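You operate a simulated robot arm through the tools that you are given. There is no shell and no other tool.

The job below is to be done with a simulated two-armed robot. You get a single attempt, and the scene is never put back.

TASK
Washing is done: dial off, valve shut, lid and hatch open, dispenser out on the worktop to dry.
Fine: the dispenser stands upright on the bare worktop next to the washer. Set down upright: dispenser.
Where things are to end (x, y in the base frame): dispenser within 0.15 m of [0.87, 0.2].

Only the result counts: the job must be done as asked and must still hold three seconds after the hand-in. Knocking over, shifting, dropping, spilling or breaking anything else fails it. A push-on lid holds only when it is set on centred and level and pressed home; a screw cap is set on level and turned clockwise until tight.

THE ROBOT
Two 7-joint arms with fingered hands on one trunk that stands fixed in place. Base frame: the origin is at the foot of the trunk, x ahead of it, y to its left, z up. Readings come in m, rad, newtons and seconds.
The left shoulder is at [0.02, 0.269, 1.172], the right one opposite. Payload 5 kg a hand.
The tool frame of a hand sits at the grasp point between the pads (the TCP): z along the fingers, y along the line on which they close. The tips reach 0.042 m beyond it. Largest opening 0.208 m; the body of the gripper starts 0.119 m behind the TCP. The gripper is a hand of 4 fingers: y runs from the thumb to the fingers, the wrist lies at [0, 0, -0.317] in the tool frame.
Orientation is that of the tool frame in the base frame, as [roll, pitch, yaw] about the fixed x, y, z axes, in that order (R = Rz(yaw) Ry(pitch) Rx(roll)). With the fingers straight down and closing along the base's y, the tool's x points along the base's -x, its y along +y and its z along -z.

THE INTERFACE
- The arms move only by the tool step_arm. It takes "left_increments", "right_increments" or both (then of equal length, played together; a hand with none holds still); each is a list of rows, each an object (a shift or turn left out is 0) with "xyz": the shift along the tool's x, y, z in units of 300 mm (1.0 is 300 mm), a list of three; "dr": the turn, a rotation vector about the tool's x, y, z in units of 45 degrees (1.0 is 45 degrees), a list of three. In form: [{"xyz": [dx, dy, dz], "dr": [rx, ry, rz]}, ...]. A call has 1 to 20 rows; each row is the pose to reach, as a shift and turn from the pose commanded when the call began, along the tool's axes at that moment. A call with a number of a shift or a turn outside -1 to 1 is refused whole. A row lasts 0.2 s, in which the tool goes at most 0.05 m and 0.15 rad; a call with a longer step from one row to the next is refused whole. A pose out of reach is approached as far as the arm can. The call stops where the force on the tool passes 90 N (or 10 N more than at its start, if that is more) or the arm is blocked; 0.2 s more then pass. In this call time passes only in rows, and 0.2 s behind the last. It gives the time, the measured TCP pose, the force on the tool (base axes), the opening and the grip force at its end, in the units of the frame above (readings bear some noise), with the torque about the TCP (base axes, N m) and any sound that the robot's microphone picked up, and new pictures: "views" is both (left out), scene, wrist or none (wrist: the cameras of the hands that moved).
- Cameras (640 x 400 px; columns grow to the right, rows downward): "scene" is now at [0.1612, -0.0146, 1.4775]; the picture's right is [-0.27, -0.96, 0.00], its down [-0.29, 0.08, -0.95] and it looks along [0.92, -0.26, -0.30] (base axes); focal length 214 px, centre (320, 200). "left" rides on the left gripper at [-0.093, 0.001, -0.146] in its tool frame; the picture's right is [-0.01, -1.00, 0.00], its down [0.84, -0.01, -0.54] and it looks along [0.54, -0.01, 0.84] (tool axes); focal length 280 px, centre (320, 200). "right" rides on the right gripper at [0.093, 0.001, -0.146] in its tool frame; the picture's right is [-0.01, 1.00, 0.00], its down [-0.84, -0.01, -0.54] and it looks along [-0.54, -0.01, 0.84] (tool axes); focal length 280 px, centre (320, 200). There is no depth. A picture from a camera that has moved, and an enlarged one, comes with that camera's place and axes in the base frame and with its lens. The place of the scene camera against the robot may be out by one fixed shift of up to 0.025 m in any direction.
- lift_body(by): slides the trunk up (or, below 0, down) by that many m; the arms and the scene camera ride with it, the base frame stays. It gives what a move gives, with no picture.
- finger_targets(finger1, finger2, finger3, thumb_bend, hand): sets how far each is bent, from 0 (flat) to 1 (curled in); at 0.3 the hand is open as for a grip, at 0.7 the pads meet at the TCP. One left out holds its place. A second passes; each finger stops where it meets its share of the squeeze, and holds until it gets a number again. It is the only way to open and close the hand. It gives what a move gives, with no picture; readings hold the bend of each and the force on the fingers (four entries, about 0 where the hand has none), thumb and palm.
- aim_head(pan, tilt): turns the head with the scene camera to pan (to the left, within 1.396 rad either way) and tilt (down, from -0.506 to 1.204), counted from straight ahead of the robot. It gives what a move gives, and a new picture of the scene camera.
- zoom(camera, box): a new picture of the part [left, top, right, bottom] of that camera's present view, enlarged. No time passes.
- close_job(): hands the job in; it is judged then, once.

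Nothing tells you positions but the pictures and the camera data. Unless the task says otherwise, let go and move clear before handing in.

The tools are called as name(argument=value, ...) on one line, values as JSON. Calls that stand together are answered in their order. step_arm: Moves the arms, as the interface text tells. Its arguments: {"type":"object","properties":{"left_increments":{"type":"array","items":{"type":"object","properties":{"xyz":{"type":"array","items":{"type":"number"}},"dr":{"type":"array","items":{"type":"number"}}}}},"right_increments":{"type":"array","items":{"type":"object","properties":{"xyz":{"type":"array","items":{"type":"number"}},"dr":{"type":"array","items":{"type":"number"}}}}},"views":{"type":"string","enum":["both","scene","wrist","none"]}},"required":[]} The other tools are called the same way: lift_body (by) slides the trunk up or down; finger_targets (finger1, finger2, finger3, thumb_bend, hand) moves the fingers one by one; aim_head (pan, tilt) turns the head that bears the scene camera; zoom (camera, box) takes an enlarged picture of a part of a camera's view; close_job () hands the job in.

At the start:

```text
time_s: 0.0
left_tool_pos: [0.4612, 0.079, 1.5048]
left_ee_rot: [-3.139, 0.0, 2.991]
left_contact_force: [-0.6, 0.3, -0.4]
left_ft_torque: [-0.03, 0.02, 0.0]
left_grip_width: 0.208
left_gripper_force: 0.0
left_shape: jaw
left_bend: [0.3, 0.3, 0.3, 0.3]
left_finger forces: [0.0, 0.1, 0.1, 0.1, 0.0, 0.0]
right_tool_pos: [0.575, -0.3527, 1.4802]
right_ee_rot: [-3.141, 0.0, 2.989]
right_contact_force: [1.0, -0.3, -0.1]
right_ft_torque: [-0.03, -0.02, 0.0]
right_grip_width: 0.2075
right_gripper_force: 0.0
right_shape: jaw
right_bend: [0.3, 0.3, 0.3, 0.3]
right_finger forces: [0.0, 0.0, 0.0, 0.0, 0.0, 0.0]
trunk travel left (down, up): [-0.55, 0.071]
head pan, tilt: [-0.274, 0.304]
```

scene: 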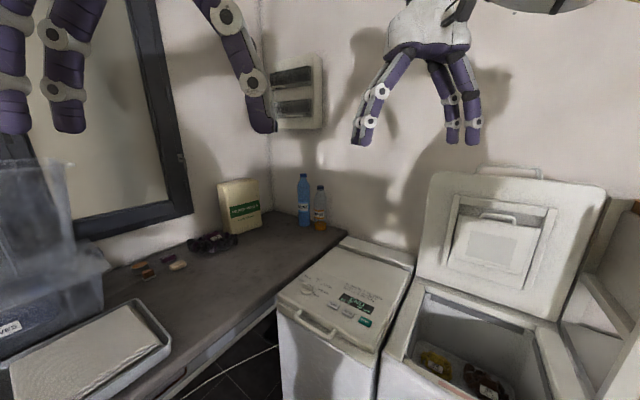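
right: 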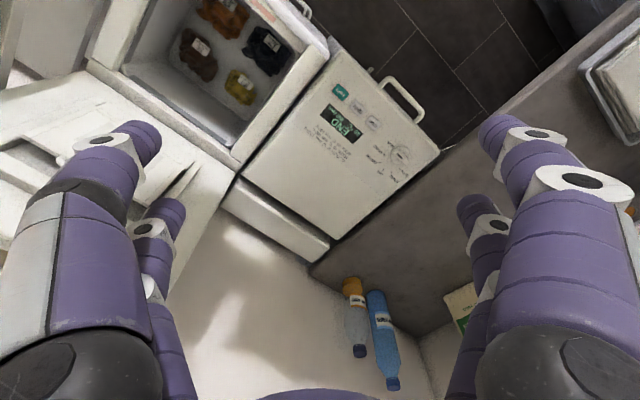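
left: 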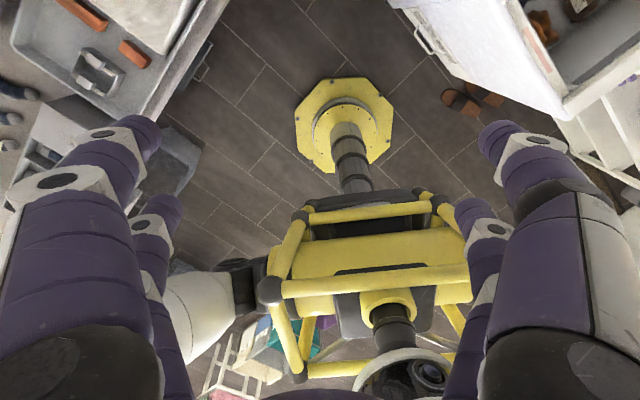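

I see a worktop on the left, a top-loading washer with a control panel beside it, and a second open-lidded appliance to its right. I'll look closer before moving anything.

aim_head(pan=-0.3, tilt=0.75)

zoom(camera="scene", box=[220, 150, 420, 275])

zoom(camera="right", box=[140, 0, 460, 200])

```text
time_s: 0.9
left_tool_pos: [0.4599, 0.0783, 1.506]
left_ee_rot: [-3.14, -0.001, 2.989]
left_contact_force: [0.1, -0.5, 0.3]
left_ft_torque: [0.02, -0.02, 0.0]
left_grip_width: 0.208
left_gripper_force: 0.1
left_shape: jaw
left_bend: [0.3, 0.3, 0.3, 0.3]
left_finger forces: [0.1, 0.0, 0.1, 0.0, 0.0, 0.1]
right_tool_pos: [0.5761, -0.3528, 1.4794]
right_ee_rot: [-3.141, 0.0, 2.991]
right_contact_force: [-0.6, -1.1, -0.3]
right_ft_torque: [0.02, -0.01, -0.01]
right_grip_width: 0.208
right_gripper_force: 0.0
right_shape: jaw
right_bend: [0.3, 0.3, 0.3, 0.3]
right_finger forces: [0.0, 0.0, 0.1, 0.0, 0.0, 0.0]
trunk travel left (down, up): [-0.55, 0.071]
head pan, tilt: [-0.3, 0.75]
camera scene: at [0.1505, -0.0138, 1.4375], right [-0.3, -0.96, 0.0], down [-0.65, 0.2, -0.73], along [0.7, -0.22, -0.68], focal length 214 px, centre (320, 200)
```

scene: 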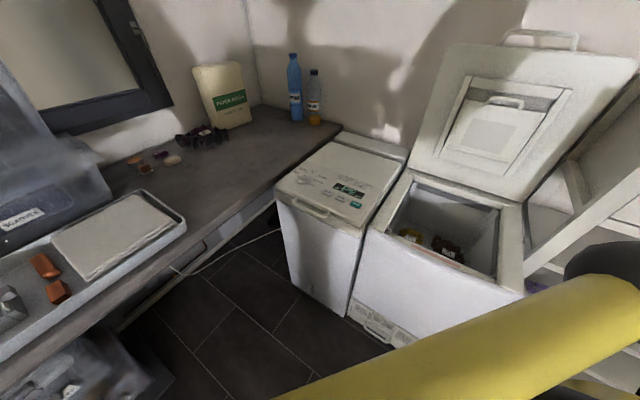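

```text
3.20 times, centred on (320, 212) of scene
camera zoom: at [0.1505, -0.0138, 1.4375], right [-0.3, -0.96, 0.0], down [-0.65, 0.2, -0.73], along [0.7, -0.22, -0.68], focal length 686 px, centre (320, 160)
```

zoom: 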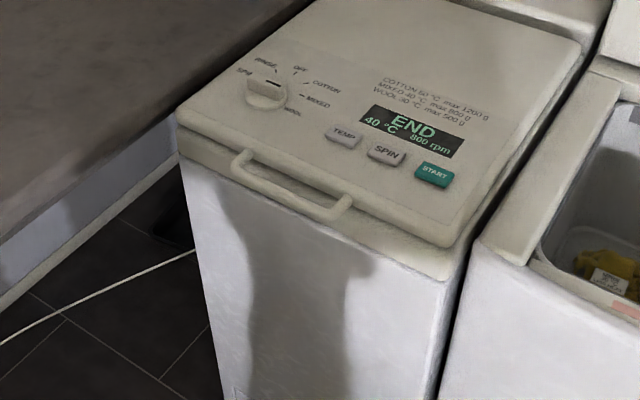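

```text
2.00 times, centred on (300, 100) of right
camera zoom: at [0.4821, -0.3374, 1.6261], right [0.17, 0.99, 0.0], down [0.83, -0.14, 0.54], along [0.53, -0.09, -0.84], focal length 561 px, centre (360, 400)
```

zoom: 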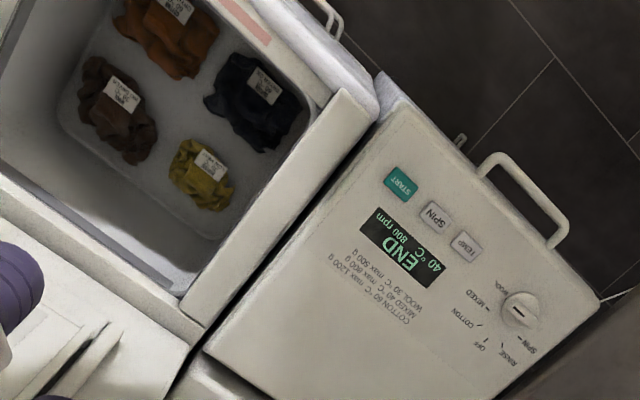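

The washer's display reads END and its dial seems not to be at OFF. The chest next to it holds clothes. I'll look around for the valve and the dispenser.

aim_head(pan=-0.6, tilt=0.5)

zoom(camera="scene", box=[80, 100, 400, 300])

aim_head(pan=0.3, tilt=0.6)

aim_head(pan=0.9, tilt=0.6)

aim_head(pan=-1.2, tilt=0.5)

```text
time_s: 1.7
left_tool_pos: [0.46, 0.0798, 1.5056]
left_ee_rot: [-3.138, -0.001, 2.989]
left_contact_force: [0.8, 0.1, 0.2]
left_ft_torque: [0.05, 0.02, -0.01]
left_grip_width: 0.208
left_gripper_force: 0.1
left_shape: jaw
left_bend: [0.3, 0.3, 0.3, 0.3]
left_finger forces: [0.1, 0.0, 0.0, 0.0, 0.1, 0.0]
right_tool_pos: [0.5762, -0.3532, 1.4801]
right_ee_rot: [-3.142, 0.0, 2.989]
right_contact_force: [-0.8, 0.7, 0.2]
right_ft_torque: [-0.01, 0.0, 0.0]
right_grip_width: 0.2077
right_gripper_force: 0.1
right_shape: jaw
right_bend: [0.3, 0.3, 0.3, 0.3]
right_finger forces: [0.1, 0.1, 0.0, 0.0, 0.1, 0.0]
trunk travel left (down, up): [-0.55, 0.071]
head pan, tilt: [-0.6, 0.499]
camera scene: at [0.1465, -0.0406, 1.4594], right [-0.56, -0.83, 0.0], down [-0.4, 0.27, -0.88], along [0.72, -0.5, -0.48], focal length 214 px, centre (320, 200)
```

scene: 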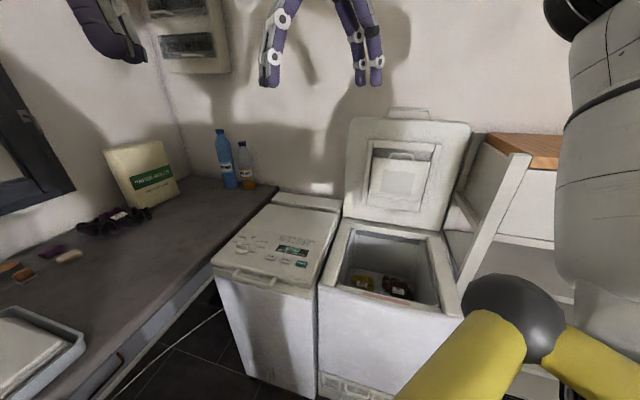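

```text
2.00 times, centred on (240, 200) of scene
camera zoom: at [0.1465, -0.0406, 1.4594], right [-0.56, -0.83, 0.0], down [-0.4, 0.27, -0.88], along [0.72, -0.5, -0.48], focal length 429 px, centre (480, 200)
```

zoom: 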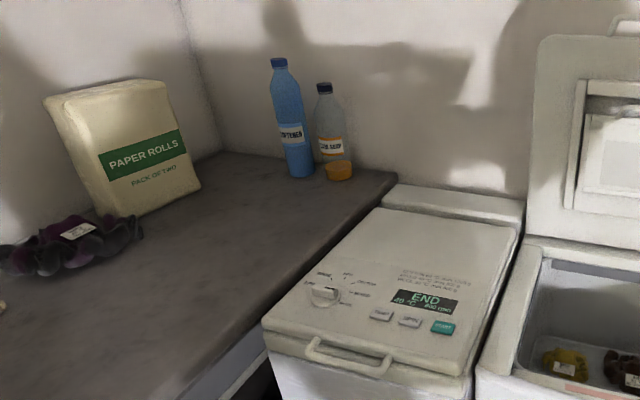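

```text
time_s: 2.9
left_tool_pos: [0.4606, 0.079, 1.5043]
left_ee_rot: [-3.138, 0.001, 2.99]
left_contact_force: [0.2, 0.3, -1.3]
left_ft_torque: [-0.01, 0.02, 0.04]
left_grip_width: 0.208
left_gripper_force: 0.2
left_shape: jaw
left_bend: [0.3, 0.3, 0.3, 0.3]
left_finger forces: [0.0, 0.0, 0.1, 0.0, 0.0, 0.0]
right_tool_pos: [0.5766, -0.3533, 1.4803]
right_ee_rot: [-3.141, 0.001, 2.99]
right_contact_force: [-0.1, 0.3, 0.2]
right_ft_torque: [-0.01, 0.01, 0.0]
right_grip_width: 0.208
right_gripper_force: 0.1
right_shape: jaw
right_bend: [0.3, 0.3, 0.3, 0.3]
right_finger forces: [0.0, 0.0, 0.1, 0.0, 0.1, 0.1]
trunk travel left (down, up): [-0.55, 0.071]
head pan, tilt: [0.3, 0.6]
camera scene: at [0.1558, 0.0368, 1.4503], right [0.29, -0.96, 0.0], down [-0.54, -0.17, -0.83], along [0.79, 0.24, -0.56], focal length 214 px, centre (320, 200)
```

scene: 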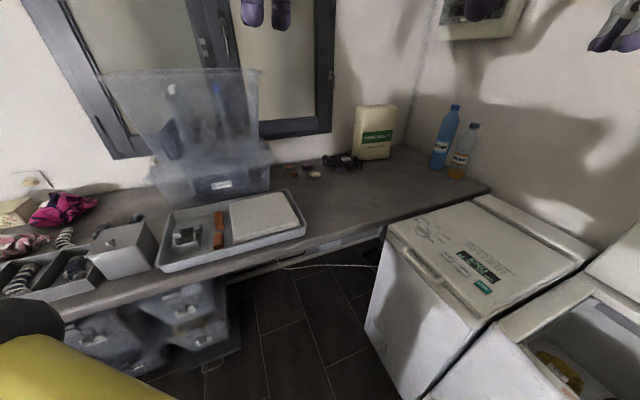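

```text
time_s: 3.9
left_tool_pos: [0.4606, 0.0801, 1.505]
left_ee_rot: [-3.141, 0.0, 2.99]
left_contact_force: [-0.1, -0.4, 0.6]
left_ft_torque: [-0.04, -0.01, 0.02]
left_grip_width: 0.2078
left_gripper_force: 0.1
left_shape: jaw
left_bend: [0.3, 0.3, 0.3, 0.3]
left_finger forces: [0.0, 0.0, 0.0, 0.1, 0.0, 0.0]
right_tool_pos: [0.5757, -0.3525, 1.4799]
right_ee_rot: [3.141, 0.0, 2.991]
right_contact_force: [0.0, 0.8, 0.3]
right_ft_torque: [-0.01, 0.03, 0.03]
right_grip_width: 0.2079
right_gripper_force: 0.0
right_shape: jaw
right_bend: [0.3, 0.3, 0.3, 0.3]
right_finger forces: [0.0, 0.0, 0.0, 0.0, 0.1, 0.0]
trunk travel left (down, up): [-0.55, 0.071]
head pan, tilt: [0.901, 0.6]
camera scene: at [0.1263, 0.0799, 1.4503], right [0.78, -0.62, 0.0], down [-0.35, -0.44, -0.83], along [0.51, 0.65, -0.56], focal length 214 px, centre (320, 200)
```

scene: 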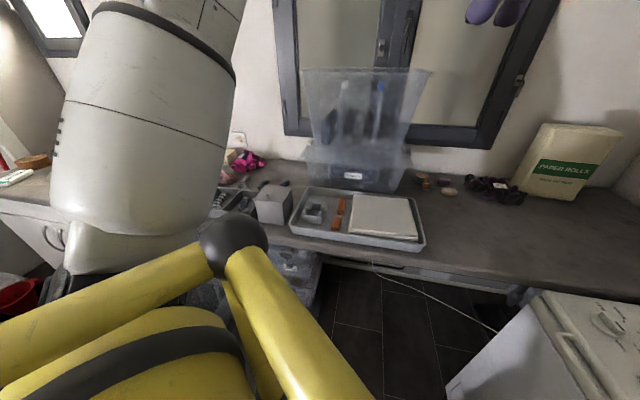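

```text
time_s: 5.9
left_tool_pos: [0.4596, 0.0797, 1.5063]
left_ee_rot: [-3.14, -0.001, 2.99]
left_contact_force: [0.6, -0.1, -0.2]
left_ft_torque: [0.02, 0.0, -0.01]
left_grip_width: 0.2079
left_gripper_force: 0.0
left_shape: jaw
left_bend: [0.3, 0.3, 0.3, 0.3]
left_finger forces: [0.1, 0.1, 0.0, 0.0, 0.0, 0.0]
right_tool_pos: [0.5757, -0.3522, 1.4791]
right_ee_rot: [-3.142, -0.001, 2.989]
right_contact_force: [0.3, 0.4, 0.1]
right_ft_torque: [0.01, -0.03, 0.0]
right_grip_width: 0.2077
right_gripper_force: 0.0
right_shape: jaw
right_bend: [0.3, 0.3, 0.3, 0.3]
right_finger forces: [0.1, 0.0, 0.0, 0.0, 0.0, 0.0]
trunk travel left (down, up): [-0.55, 0.071]
head pan, tilt: [-1.201, 0.499]
camera scene: at [0.1043, -0.0741, 1.4594], right [-0.93, -0.36, 0.0], down [-0.17, 0.45, -0.88], along [0.32, -0.82, -0.48], focal length 214 px, centre (320, 200)
```

scene: 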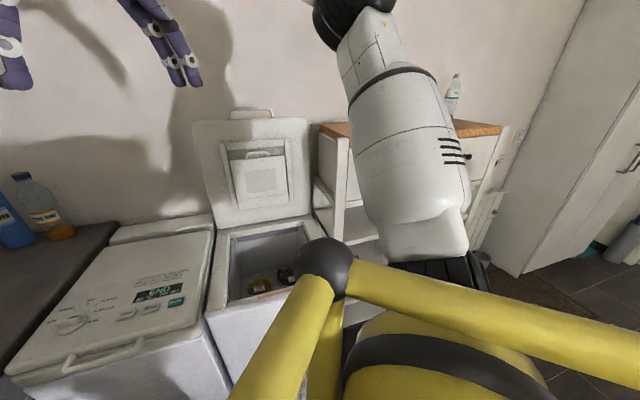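

There's no obvious valve yet, so I'll zoom on the chest's front, lid and inset, and on the wall behind.

zoom(camera="scene", box=[190, 100, 340, 194])

zoom(camera="scene", box=[0, 190, 320, 390])

aim_head(pan=-0.7, tilt=0.9)

zoom(camera="scene", box=[160, 80, 480, 280])

zoom(camera="scene", box=[160, 200, 480, 400])

```text
4.26 times, centred on (265, 147) of scene
camera zoom: at [0.1043, -0.0741, 1.4594], right [-0.93, -0.36, 0.0], down [-0.17, 0.45, -0.88], along [0.32, -0.82, -0.48], focal length 913 px, centre (554, 426)
```

zoom: 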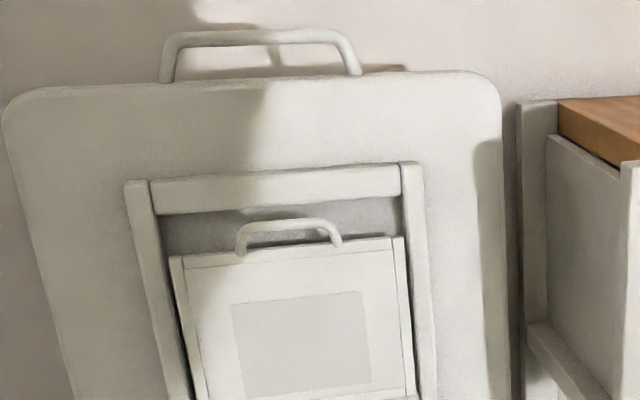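

```text
2.00 times, centred on (160, 290) of scene
camera zoom: at [0.1043, -0.0741, 1.4594], right [-0.93, -0.36, 0.0], down [-0.17, 0.45, -0.88], along [0.32, -0.82, -0.48], focal length 429 px, centre (640, 20)
```

zoom: 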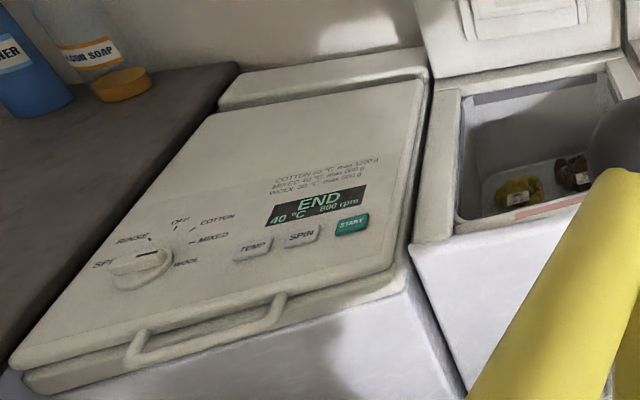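

```text
time_s: 6.8
left_tool_pos: [0.4606, 0.0791, 1.5054]
left_ee_rot: [-3.14, 0.0, 2.99]
left_contact_force: [-0.5, 0.6, -0.7]
left_ft_torque: [0.02, -0.01, -0.01]
left_grip_width: 0.2082
left_gripper_force: 0.1
left_shape: jaw
left_bend: [0.3, 0.3, 0.3, 0.3]
left_finger forces: [0.1, 0.0, 0.1, 0.0, 0.0, 0.0]
right_tool_pos: [0.5747, -0.3529, 1.4794]
right_ee_rot: [-3.141, 0.002, 2.99]
right_contact_force: [0.1, -0.1, -0.2]
right_ft_torque: [0.05, 0.01, 0.02]
right_grip_width: 0.2081
right_gripper_force: 0.1
right_shape: jaw
right_bend: [0.3, 0.3, 0.3, 0.3]
right_finger forces: [0.0, 0.0, 0.0, 0.0, 0.1, 0.0]
trunk travel left (down, up): [-0.55, 0.071]
head pan, tilt: [-0.7, 0.901]
camera scene: at [0.129, -0.038, 1.4256], right [-0.64, -0.76, 0.0], down [-0.6, 0.51, -0.62], along [0.48, -0.4, -0.78], focal length 214 px, centre (320, 200)
```

scene: 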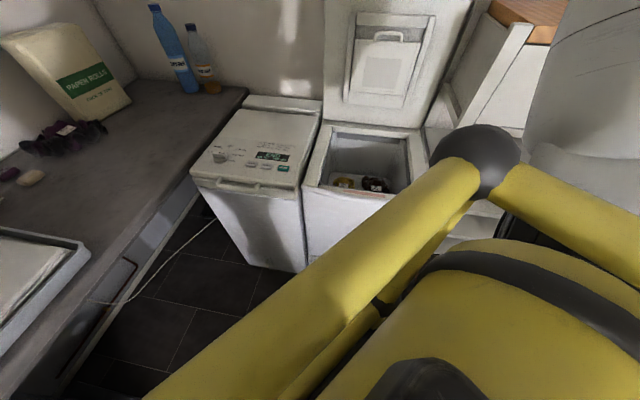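

```text
2.00 times, centred on (320, 180) of scene
camera zoom: at [0.129, -0.038, 1.4256], right [-0.64, -0.76, 0.0], down [-0.6, 0.51, -0.62], along [0.48, -0.4, -0.78], focal length 429 px, centre (320, 240)
```

zoom: 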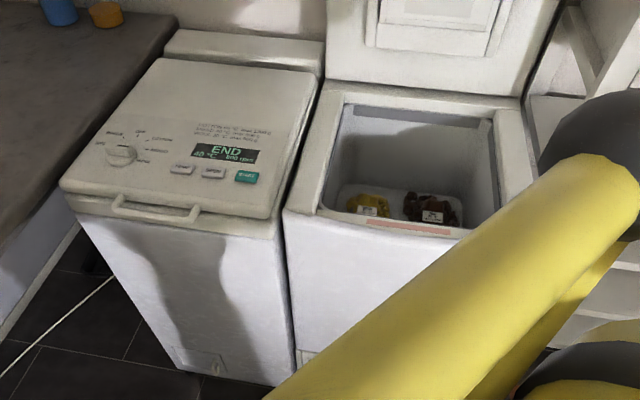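

```text
2.00 times, centred on (320, 300) of scene
camera zoom: at [0.129, -0.038, 1.4256], right [-0.64, -0.76, 0.0], down [-0.6, 0.51, -0.62], along [0.48, -0.4, -0.78], focal length 429 px, centre (320, 0)
```

zoom: 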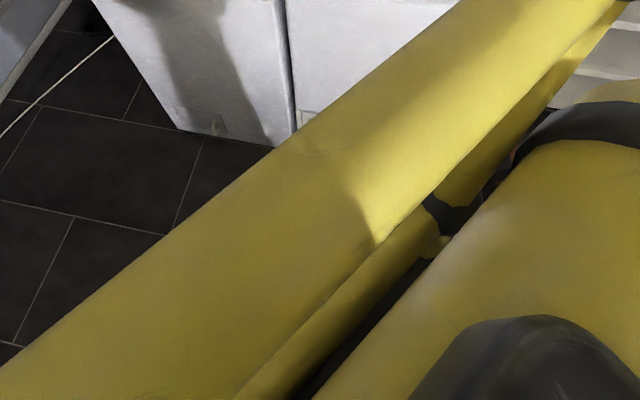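

The right-hand chest looks like a dryer with a lint filter in its lid, and the left machine is the washer, with its lid still shut and its front-left lid corner near (0.855, -0.04, 0.865). I still need to find the valve.

aim_head(pan=-0.2, tilt=0.1)

aim_head(pan=0.0, tilt=0.95)

zoom(camera="scene", box=[160, 0, 640, 300])

zoom(camera="left", box=[360, 0, 640, 175])

zoom(camera="right", box=[320, 20, 480, 120])

```text
time_s: 8.0
left_tool_pos: [0.4604, 0.0793, 1.5055]
left_ee_rot: [-3.141, 0.001, 2.989]
left_contact_force: [1.3, -0.9, -0.2]
left_ft_torque: [0.03, -0.03, -0.02]
left_grip_width: 0.208
left_gripper_force: 0.0
left_shape: jaw
left_bend: [0.3, 0.3, 0.3, 0.3]
left_finger forces: [0.1, 0.0, 0.0, 0.1, 0.1, 0.0]
right_tool_pos: [0.5754, -0.3516, 1.4798]
right_ee_rot: [-3.141, 0.0, 2.99]
right_contact_force: [-0.2, -0.3, -0.8]
right_ft_torque: [-0.02, 0.0, 0.0]
right_grip_width: 0.2077
right_gripper_force: 0.1
right_shape: jaw
right_bend: [0.3, 0.3, 0.3, 0.3]
right_finger forces: [0.0, 0.0, 0.0, 0.1, 0.0, 0.0]
trunk travel left (down, up): [-0.55, 0.071]
head pan, tilt: [-0.201, 0.099]
camera scene: at [0.1615, -0.0077, 1.4964], right [-0.2, -0.98, 0.0], down [-0.1, 0.02, -0.99], along [0.97, -0.2, -0.1], focal length 214 px, centre (320, 200)
```

scene: 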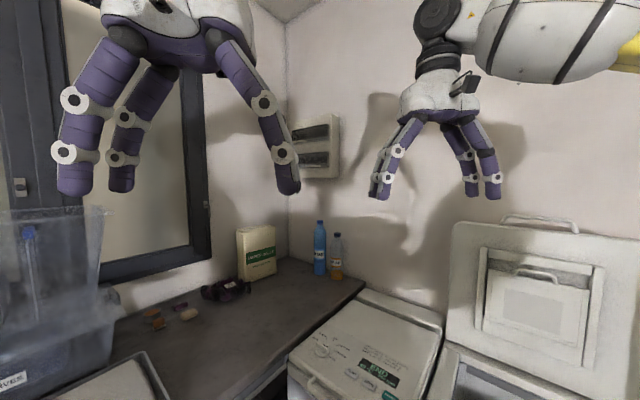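

```text
time_s: 9.1
left_tool_pos: [0.461, 0.0789, 1.5051]
left_ee_rot: [-3.14, -0.001, 2.988]
left_contact_force: [0.4, -0.4, 0.2]
left_ft_torque: [-0.01, 0.0, 0.01]
left_grip_width: 0.2078
left_gripper_force: 0.1
left_shape: jaw
left_bend: [0.3, 0.3, 0.3, 0.3]
left_finger forces: [0.0, 0.0, 0.0, 0.0, 0.0, 0.1]
right_tool_pos: [0.5755, -0.3529, 1.4804]
right_ee_rot: [3.141, -0.001, 2.99]
right_contact_force: [0.0, 0.1, -0.5]
right_ft_torque: [0.0, 0.0, 0.0]
right_grip_width: 0.208
right_gripper_force: 0.1
right_shape: jaw
right_bend: [0.3, 0.3, 0.3, 0.3]
right_finger forces: [0.0, 0.0, 0.0, 0.1, 0.0, 0.0]
trunk travel left (down, up): [-0.55, 0.071]
head pan, tilt: [0.0, 0.949]
camera scene: at [0.1441, 0.0107, 1.422], right [0.0, -1.0, 0.0], down [-0.81, 0.0, -0.58], along [0.58, 0.0, -0.81], focal length 214 px, centre (320, 200)
```

scene: 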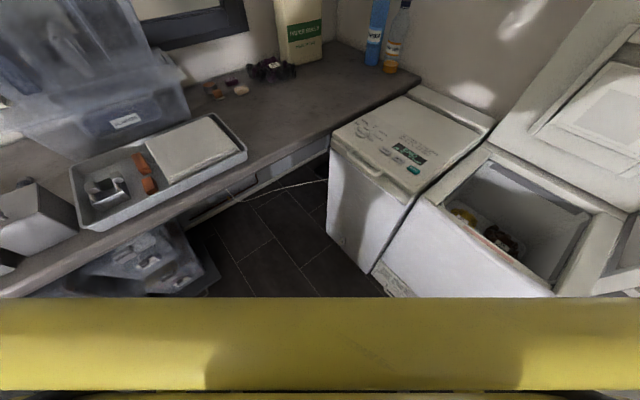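

```text
1.33 times, centred on (400, 150) of scene
camera zoom: at [0.1441, 0.0107, 1.422], right [0.0, -1.0, 0.0], down [-0.81, 0.0, -0.58], along [0.58, 0.0, -0.81], focal length 286 px, centre (213, 267)
```

zoom: 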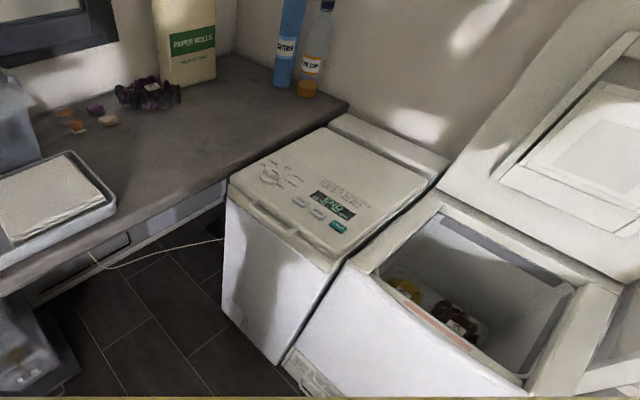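

```text
2.29 times, centred on (500, 88) of left
camera zoom: at [0.5536, 0.0655, 1.651], right [-0.14, -0.99, 0.0], down [-0.83, 0.12, 0.54], along [-0.53, 0.07, -0.84], focal length 641 px, centre (-91, 457)
```

zoom: 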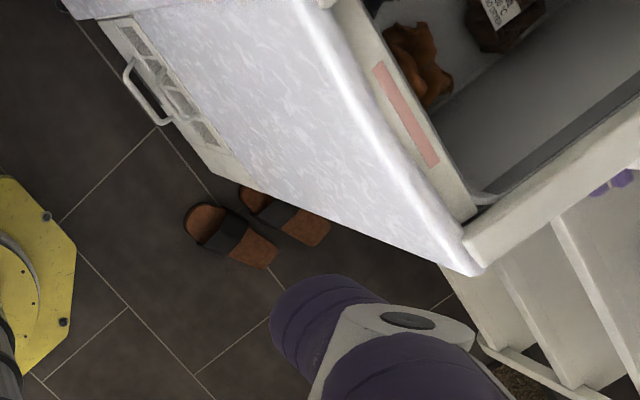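

```text
4.00 times, centred on (400, 70) of right
camera zoom: at [0.4821, -0.3374, 1.6261], right [0.17, 0.99, 0.0], down [0.83, -0.14, 0.54], along [0.53, -0.09, -0.84], focal length 1122 px, centre (0, 720)
```

zoom: 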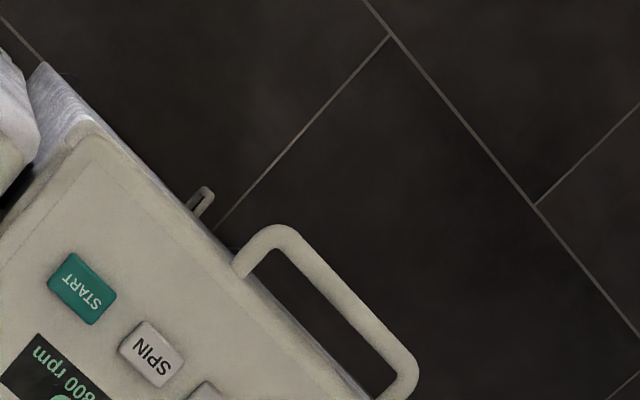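

The washer front has a small loop low down. I'll get a closer look at that and at the wall and the area behind the washer.

aim_head(pan=-0.25, tilt=0.9)

zoom(camera="scene", box=[200, 200, 360, 300])

zoom(camera="scene", box=[260, 100, 420, 200])

zoom(camera="right", box=[160, 160, 480, 360])

```text
time_s: 9.9
left_tool_pos: [0.461, 0.0794, 1.5053]
left_ee_rot: [-3.14, 0.0, 2.989]
left_contact_force: [-0.1, 0.5, -0.2]
left_ft_torque: [0.02, -0.01, -0.03]
left_grip_width: 0.2078
left_gripper_force: 0.0
left_shape: jaw
left_bend: [0.3, 0.3, 0.3, 0.3]
left_finger forces: [0.1, 0.0, 0.1, 0.0, 0.0, 0.1]
right_tool_pos: [0.5751, -0.3525, 1.4791]
right_ee_rot: [3.142, -0.003, 2.99]
right_contact_force: [-0.1, 0.0, 0.7]
right_ft_torque: [0.01, 0.0, 0.01]
right_grip_width: 0.2077
right_gripper_force: 0.0
right_shape: jaw
right_bend: [0.3, 0.3, 0.3, 0.3]
right_finger forces: [0.0, 0.0, 0.0, 0.1, 0.0, 0.1]
trunk travel left (down, up): [-0.55, 0.071]
head pan, tilt: [-0.25, 0.901]
camera scene: at [0.1445, -0.0079, 1.4255], right [-0.25, -0.97, 0.0], down [-0.76, 0.19, -0.62], along [0.6, -0.15, -0.78], focal length 214 px, centre (320, 200)
```

scene: 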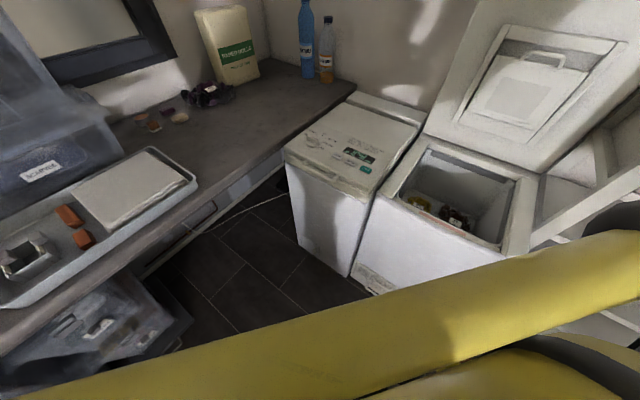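

```text
4.00 times, centred on (280, 250) of scene
camera zoom: at [0.1445, -0.0079, 1.4255], right [-0.25, -0.97, 0.0], down [-0.76, 0.19, -0.62], along [0.6, -0.15, -0.78], focal length 858 px, centre (480, 0)
```

zoom: 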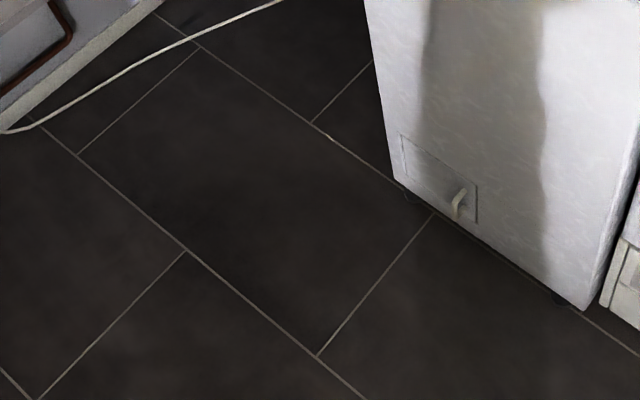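

```text
4.00 times, centred on (340, 150) of scene
camera zoom: at [0.1445, -0.0079, 1.4255], right [-0.25, -0.97, 0.0], down [-0.76, 0.19, -0.62], along [0.6, -0.15, -0.78], focal length 858 px, centre (240, 400)
```

zoom: 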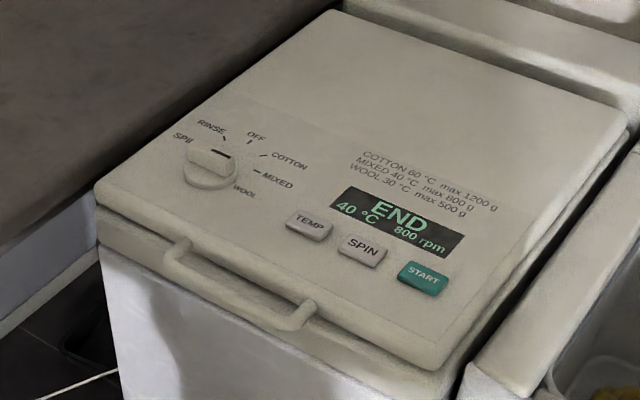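

```text
2.00 times, centred on (320, 260) of right
camera zoom: at [0.4821, -0.3374, 1.6261], right [0.17, 0.99, 0.0], down [0.83, -0.14, 0.54], along [0.53, -0.09, -0.84], focal length 561 px, centre (320, 80)
```

zoom: 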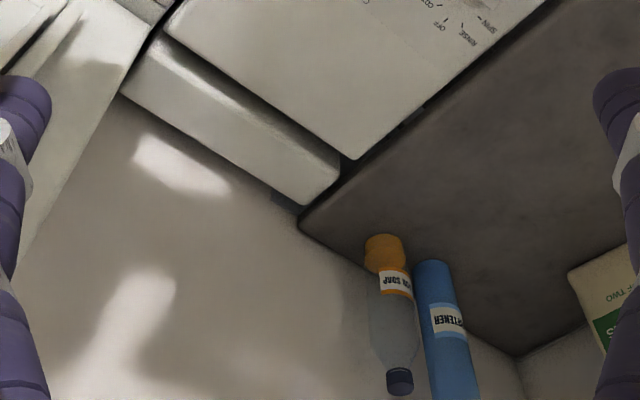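

The lower front of the washer has a flap with a small lever. Bluish bits peek out behind and beside the washer, so I'll zoom there.

zoom(camera="right", box=[260, 230, 380, 305])

zoom(camera="right", box=[340, 100, 460, 175])

zoom(camera="scene", box=[270, 70, 430, 170])

```text
5.33 times, centred on (320, 268) of right
camera zoom: at [0.4821, -0.3374, 1.6261], right [0.17, 0.99, 0.0], down [0.83, -0.14, 0.54], along [0.53, -0.09, -0.84], focal length 1495 px, centre (320, -160)
```

zoom: 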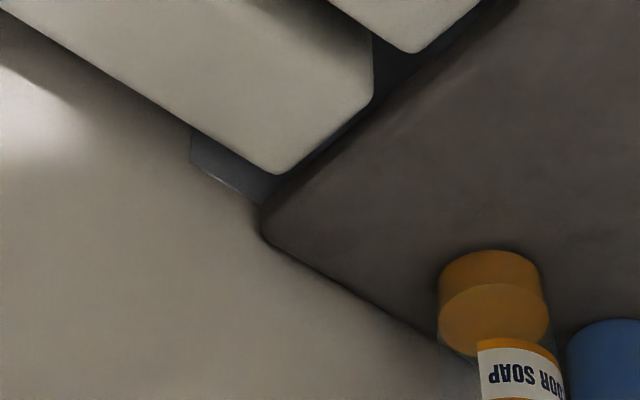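

```text
5.33 times, centred on (400, 138) of right
camera zoom: at [0.4821, -0.3374, 1.6261], right [0.17, 0.99, 0.0], down [0.83, -0.14, 0.54], along [0.53, -0.09, -0.84], focal length 1495 px, centre (-107, 533)
```

zoom: 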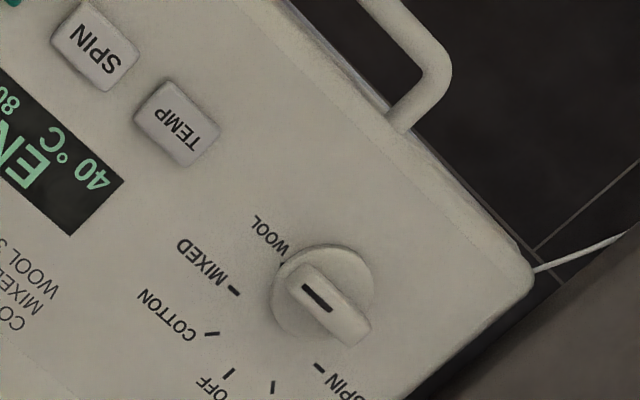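

```text
4.00 times, centred on (350, 120) of scene
camera zoom: at [0.1445, -0.0079, 1.4255], right [-0.25, -0.97, 0.0], down [-0.76, 0.19, -0.62], along [0.6, -0.15, -0.78], focal length 858 px, centre (200, 520)
```

zoom: 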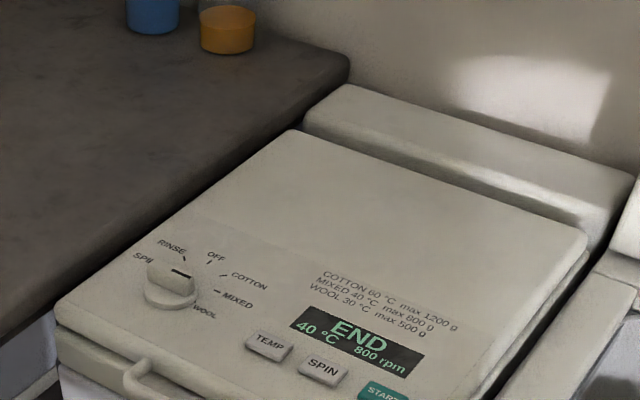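

The dial points at MIXED (it must go counter-clockwise two marks to OFF). I'll bring the right hand over the washer for close-up views.

step_arm(right_increments=[{"xyz": [-0.05, 0.07, 0.1]}, {"xyz": [-0.1, 0.14, 0.2]}, {"xyz": [-0.15, 0.21, 0.3]}, {"xyz": [-0.2, 0.28, 0.4]}, {"xyz": [-0.25, 0.35, 0.5]}, {"xyz": [-0.3, 0.42, 0.6]}, {"xyz": [-0.335, 0.457, 0.667]}], views="both")

zoom(camera="right", box=[160, 100, 480, 300])

```text
time_s: 11.5
left_tool_pos: [0.4603, 0.0797, 1.5052]
left_ee_rot: [-3.139, 0.0, 2.99]
left_contact_force: [0.9, 0.1, 0.1]
left_ft_torque: [0.04, 0.12, 0.01]
left_grip_width: 0.2077
left_gripper_force: 0.0
left_shape: jaw
left_bend: [0.3, 0.3, 0.3, 0.3]
left_finger forces: [0.1, 0.1, 0.0, 0.0, 0.1, 0.1]
right_tool_pos: [0.6959, -0.2317, 1.2815]
right_ee_rot: [-3.141, -0.001, 2.987]
right_contact_force: [-0.2, -0.1, 0.3]
right_ft_torque: [0.02, 0.0, 0.02]
right_grip_width: 0.2079
right_gripper_force: 0.0
right_shape: jaw
right_bend: [0.3, 0.3, 0.3, 0.3]
right_finger forces: [0.1, 0.0, 0.1, 0.0, 0.0, 0.1]
trunk travel left (down, up): [-0.55, 0.071]
head pan, tilt: [-0.25, 0.901]
camera scene: at [0.145, -0.0081, 1.4255], right [-0.25, -0.97, 0.0], down [-0.76, 0.19, -0.62], along [0.6, -0.15, -0.78], focal length 214 px, centre (320, 200)
camera right: at [0.6021, -0.2178, 1.4261], right [0.17, 0.99, 0.0], down [0.83, -0.14, 0.54], along [0.53, -0.09, -0.84], focal length 280 px, centre (320, 200)
```

scene: 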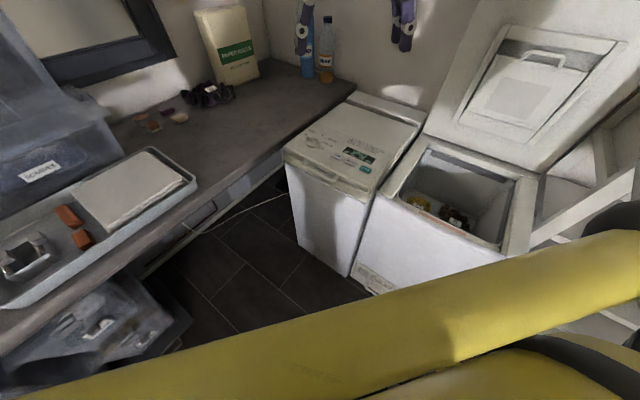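
right: 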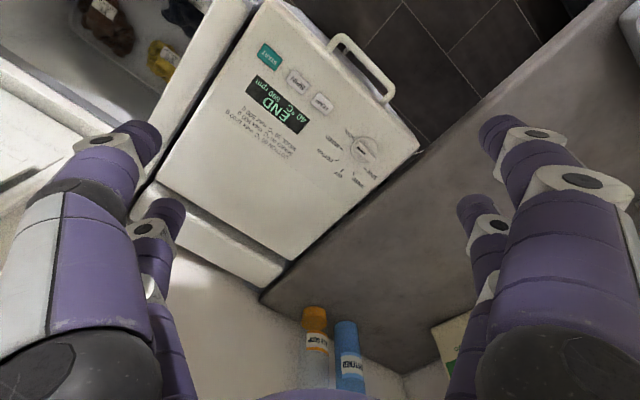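

```text
2.00 times, centred on (320, 200) of right
camera zoom: at [0.6021, -0.2178, 1.4261], right [0.17, 0.99, 0.0], down [0.83, -0.14, 0.54], along [0.53, -0.09, -0.84], focal length 561 px, centre (320, 200)
```

zoom: 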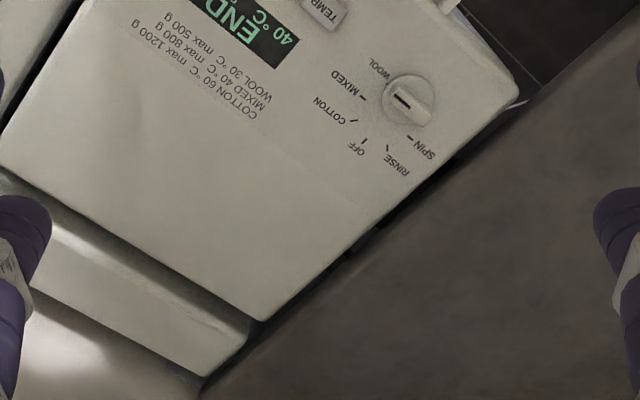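

The dial centre is around (0.85, -0.19, 0.89), and the washer faces about (-0.62, 0.78). Zoom gives real detail, so I'll zoom hard on the flap and on the gap behind the washer.

zoom(camera="scene", box=[290, 225, 338, 255])

zoom(camera="right", box=[225, 235, 305, 285])

zoom(camera="scene", box=[340, 60, 436, 120])

aim_head(pan=0.6, tilt=0.9)

zoom(camera="scene", box=[0, 0, 320, 200])

zoom(camera="scene", box=[320, 0, 640, 200])

```text
13.33 times, centred on (314, 240) of scene
camera zoom: at [0.145, -0.0081, 1.4255], right [-0.25, -0.97, 0.0], down [-0.76, 0.19, -0.62], along [0.6, -0.15, -0.78], focal length 2860 px, centre (400, -333)
```

zoom: 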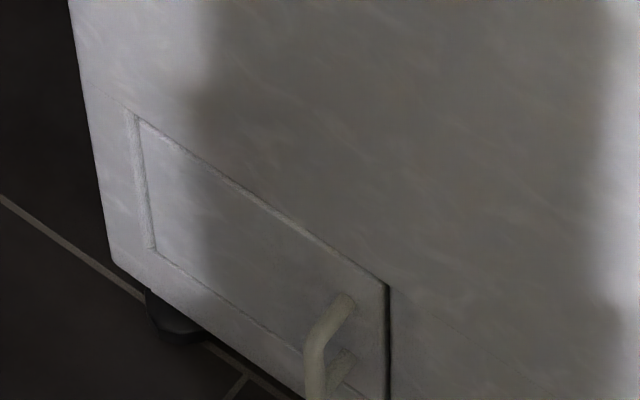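

```text
8.00 times, centred on (265, 260) of right
camera zoom: at [0.6021, -0.2178, 1.4261], right [0.17, 0.99, 0.0], down [0.83, -0.14, 0.54], along [0.53, -0.09, -0.84], focal length 2243 px, centre (760, -280)
```

zoom: 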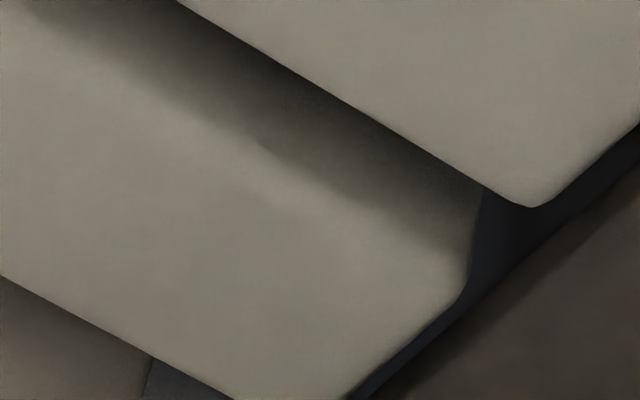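

```text
6.67 times, centred on (388, 90) of scene
camera zoom: at [0.145, -0.0081, 1.4255], right [-0.25, -0.97, 0.0], down [-0.76, 0.19, -0.62], along [0.6, -0.15, -0.78], focal length 1430 px, centre (-133, 933)
```

zoom: 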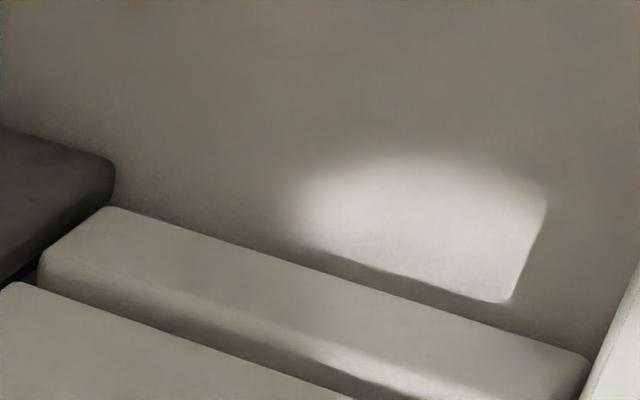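

```text
time_s: 12.7
left_tool_pos: [0.4607, 0.0791, 1.5055]
left_ee_rot: [-3.139, 0.0, 2.991]
left_contact_force: [-0.1, 0.0, -0.1]
left_ft_torque: [-0.01, 0.01, 0.02]
left_grip_width: 0.2079
left_gripper_force: 0.0
left_shape: jaw
left_bend: [0.3, 0.3, 0.3, 0.3]
left_finger forces: [0.0, 0.0, 0.1, 0.0, 0.0, 0.0]
right_tool_pos: [0.6946, -0.2329, 1.2804]
right_ee_rot: [3.141, 0.0, 2.989]
right_contact_force: [0.0, 0.0, -0.1]
right_ft_torque: [-0.03, -0.01, 0.01]
right_grip_width: 0.208
right_gripper_force: 0.0
right_shape: jaw
right_bend: [0.3, 0.3, 0.3, 0.3]
right_finger forces: [0.0, 0.1, 0.0, 0.1, 0.1, 0.0]
trunk travel left (down, up): [-0.55, 0.071]
head pan, tilt: [0.6, 0.901]
camera scene: at [0.1337, 0.0533, 1.4255], right [0.56, -0.83, 0.0], down [-0.65, -0.44, -0.62], along [0.51, 0.35, -0.78], focal length 214 px, centre (320, 200)
```

scene: 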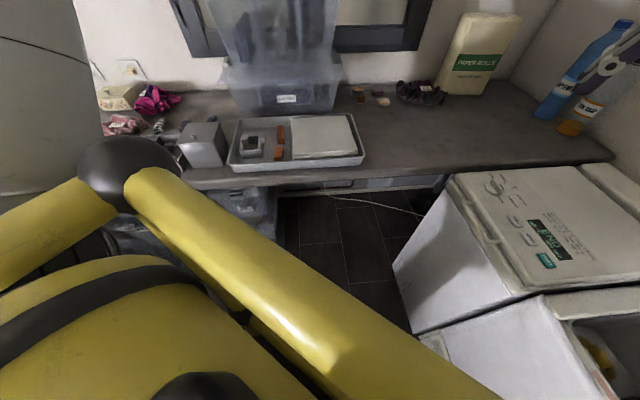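

```text
2.00 times, centred on (160, 100) of scene
camera zoom: at [0.1337, 0.0533, 1.4255], right [0.56, -0.83, 0.0], down [-0.65, -0.44, -0.62], along [0.51, 0.35, -0.78], focal length 429 px, centre (640, 400)
```

zoom: 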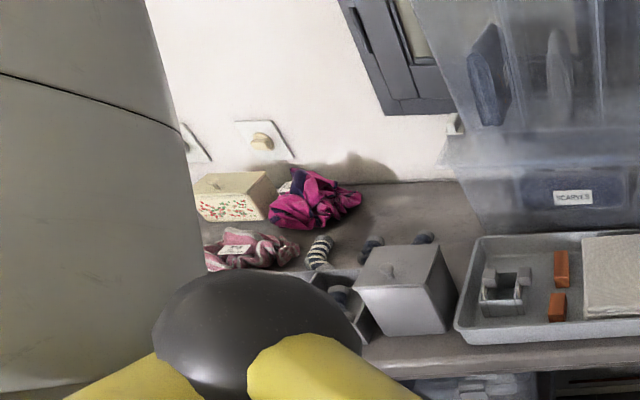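

```text
2.00 times, centred on (480, 100) of scene
camera zoom: at [0.1337, 0.0533, 1.4255], right [0.56, -0.83, 0.0], down [-0.65, -0.44, -0.62], along [0.51, 0.35, -0.78], focal length 429 px, centre (0, 400)
```

zoom: 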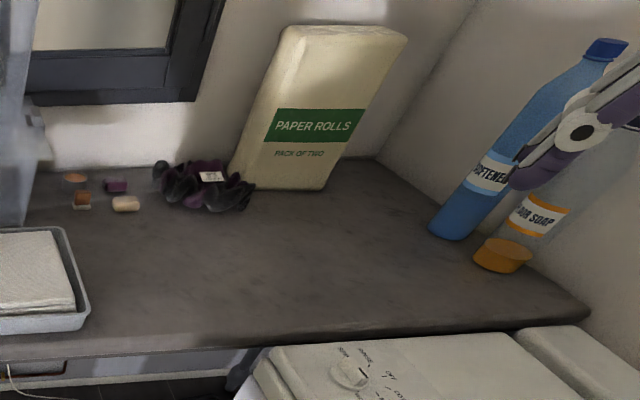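

zoom(camera="scene", box=[85, 50, 181, 110])

aim_head(pan=1.1, tilt=0.5)

zoom(camera="scene", box=[200, 110, 360, 210])

```text
6.67 times, centred on (133, 80) of scene
camera zoom: at [0.1337, 0.0533, 1.4255], right [0.56, -0.83, 0.0], down [-0.65, -0.44, -0.62], along [0.51, 0.35, -0.78], focal length 1430 px, centre (1567, 1000)
```

zoom: 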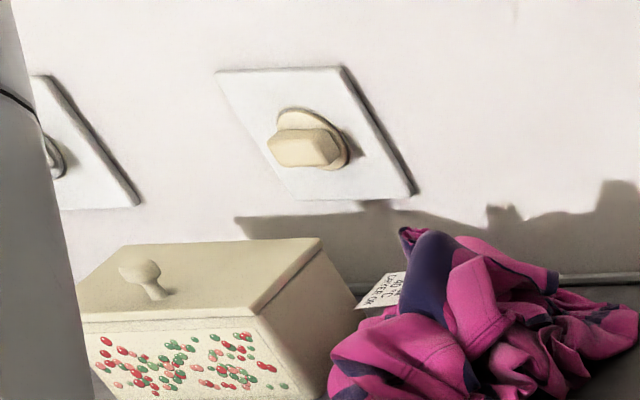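

```text
time_s: 13.6
left_tool_pos: [0.4608, 0.0801, 1.5052]
left_ee_rot: [-3.138, 0.001, 2.99]
left_contact_force: [0.1, 0.8, 0.0]
left_ft_torque: [0.0, -0.03, 0.02]
left_grip_width: 0.2077
left_gripper_force: 0.0
left_shape: jaw
left_bend: [0.3, 0.3, 0.3, 0.3]
left_finger forces: [0.0, 0.0, 0.0, 0.1, 0.1, 0.0]
right_tool_pos: [0.6949, -0.2337, 1.2797]
right_ee_rot: [-3.141, -0.001, 2.989]
right_contact_force: [0.1, 0.2, -0.6]
right_ft_torque: [-0.01, -0.01, 0.01]
right_grip_width: 0.2079
right_gripper_force: 0.0
right_shape: jaw
right_bend: [0.3, 0.3, 0.3, 0.3]
right_finger forces: [0.0, 0.0, 0.0, 0.0, 0.0, 0.0]
trunk travel left (down, up): [-0.55, 0.071]
head pan, tilt: [1.1, 0.499]
camera scene: at [0.1127, 0.0918, 1.4594], right [0.89, -0.45, 0.0], down [-0.22, -0.43, -0.88], along [0.4, 0.78, -0.48], focal length 214 px, centre (320, 200)
```

scene: 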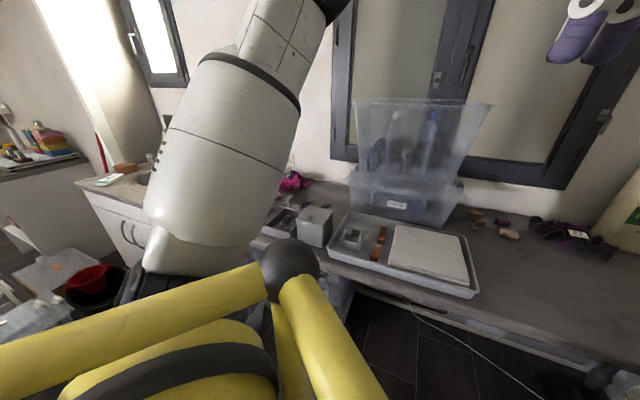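

```text
4.00 times, centred on (280, 160) of scene
camera zoom: at [0.1127, 0.0918, 1.4594], right [0.89, -0.45, 0.0], down [-0.22, -0.43, -0.88], along [0.4, 0.78, -0.48], focal length 858 px, centre (480, 360)
```

zoom: 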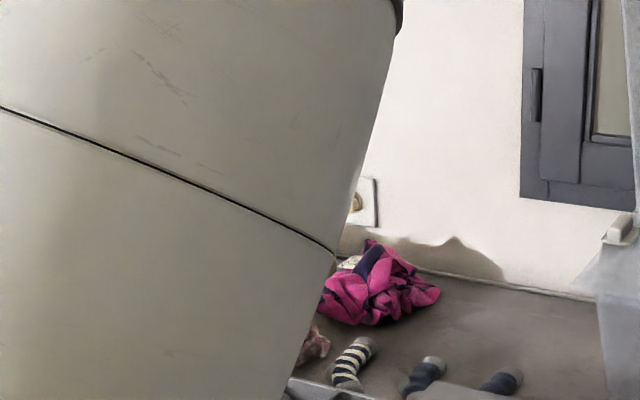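

The wall plates are just switches. I'll follow the thin white hose from the washer under the worktop.

aim_head(pan=0.2, tilt=0.9)

zoom(camera="scene", box=[200, 130, 424, 270])

zoom(camera="scene", box=[150, 160, 310, 260])

zoom(camera="left", box=[0, 0, 320, 200])

```text
time_s: 14.8
left_tool_pos: [0.4608, 0.0799, 1.5057]
left_ee_rot: [-3.138, -0.002, 2.991]
left_contact_force: [-0.4, -0.6, 0.2]
left_ft_torque: [-0.02, -0.01, -0.01]
left_grip_width: 0.2081
left_gripper_force: 0.1
left_shape: jaw
left_bend: [0.3, 0.3, 0.3, 0.3]
left_finger forces: [0.1, 0.0, 0.0, 0.0, 0.0, 0.0]
right_tool_pos: [0.6946, -0.2336, 1.2807]
right_ee_rot: [-3.141, 0.0, 2.99]
right_contact_force: [0.5, 0.3, 0.5]
right_ft_torque: [0.04, 0.0, -0.01]
right_grip_width: 0.208
right_gripper_force: 0.1
right_shape: jaw
right_bend: [0.3, 0.3, 0.3, 0.3]
right_finger forces: [0.1, 0.0, 0.1, 0.0, 0.0, 0.0]
trunk travel left (down, up): [-0.55, 0.071]
head pan, tilt: [0.201, 0.901]
camera scene: at [0.1453, 0.0258, 1.4256], right [0.2, -0.98, 0.0], down [-0.77, -0.16, -0.62], along [0.61, 0.12, -0.78], focal length 214 px, centre (320, 200)
```

scene: 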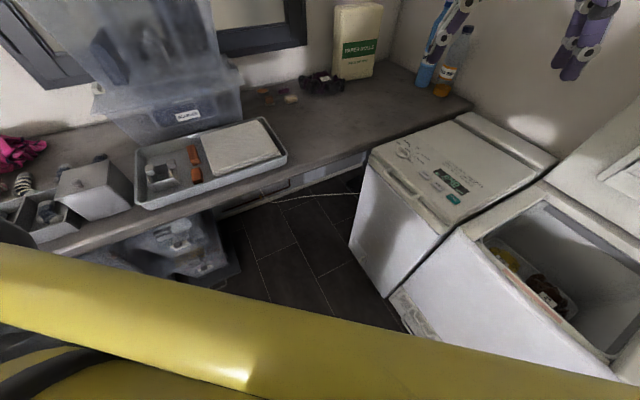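

```text
2.86 times, centred on (312, 200) of scene
camera zoom: at [0.1453, 0.0258, 1.4256], right [0.2, -0.98, 0.0], down [-0.77, -0.16, -0.62], along [0.61, 0.12, -0.78], focal length 613 px, centre (343, 200)
```

zoom: 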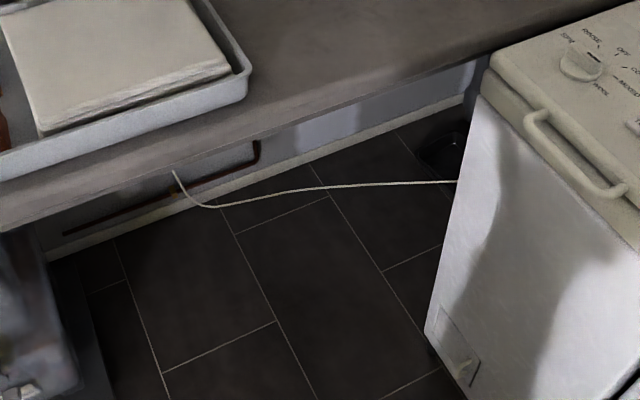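

```text
4.00 times, centred on (230, 210) of scene
camera zoom: at [0.1453, 0.0258, 1.4256], right [0.2, -0.98, 0.0], down [-0.77, -0.16, -0.62], along [0.61, 0.12, -0.78], focal length 858 px, centre (680, 160)
```

zoom: 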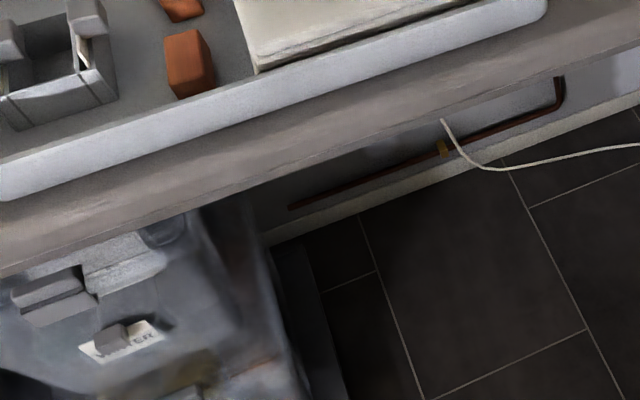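

```text
2.00 times, centred on (160, 100) of left
camera zoom: at [0.5536, 0.0656, 1.651], right [-0.14, -0.99, 0.0], down [-0.83, 0.12, 0.54], along [-0.53, 0.07, -0.84], focal length 561 px, centre (640, 400)
```

zoom: 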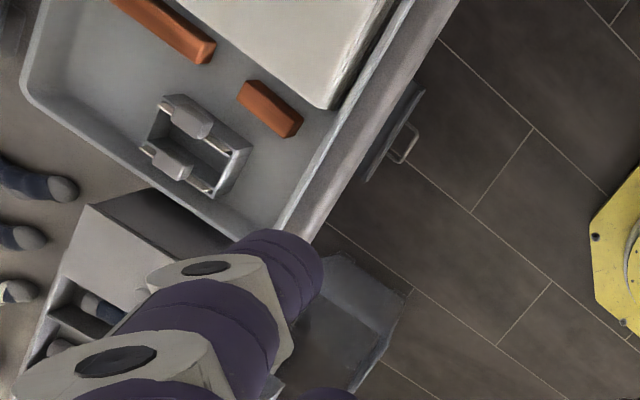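

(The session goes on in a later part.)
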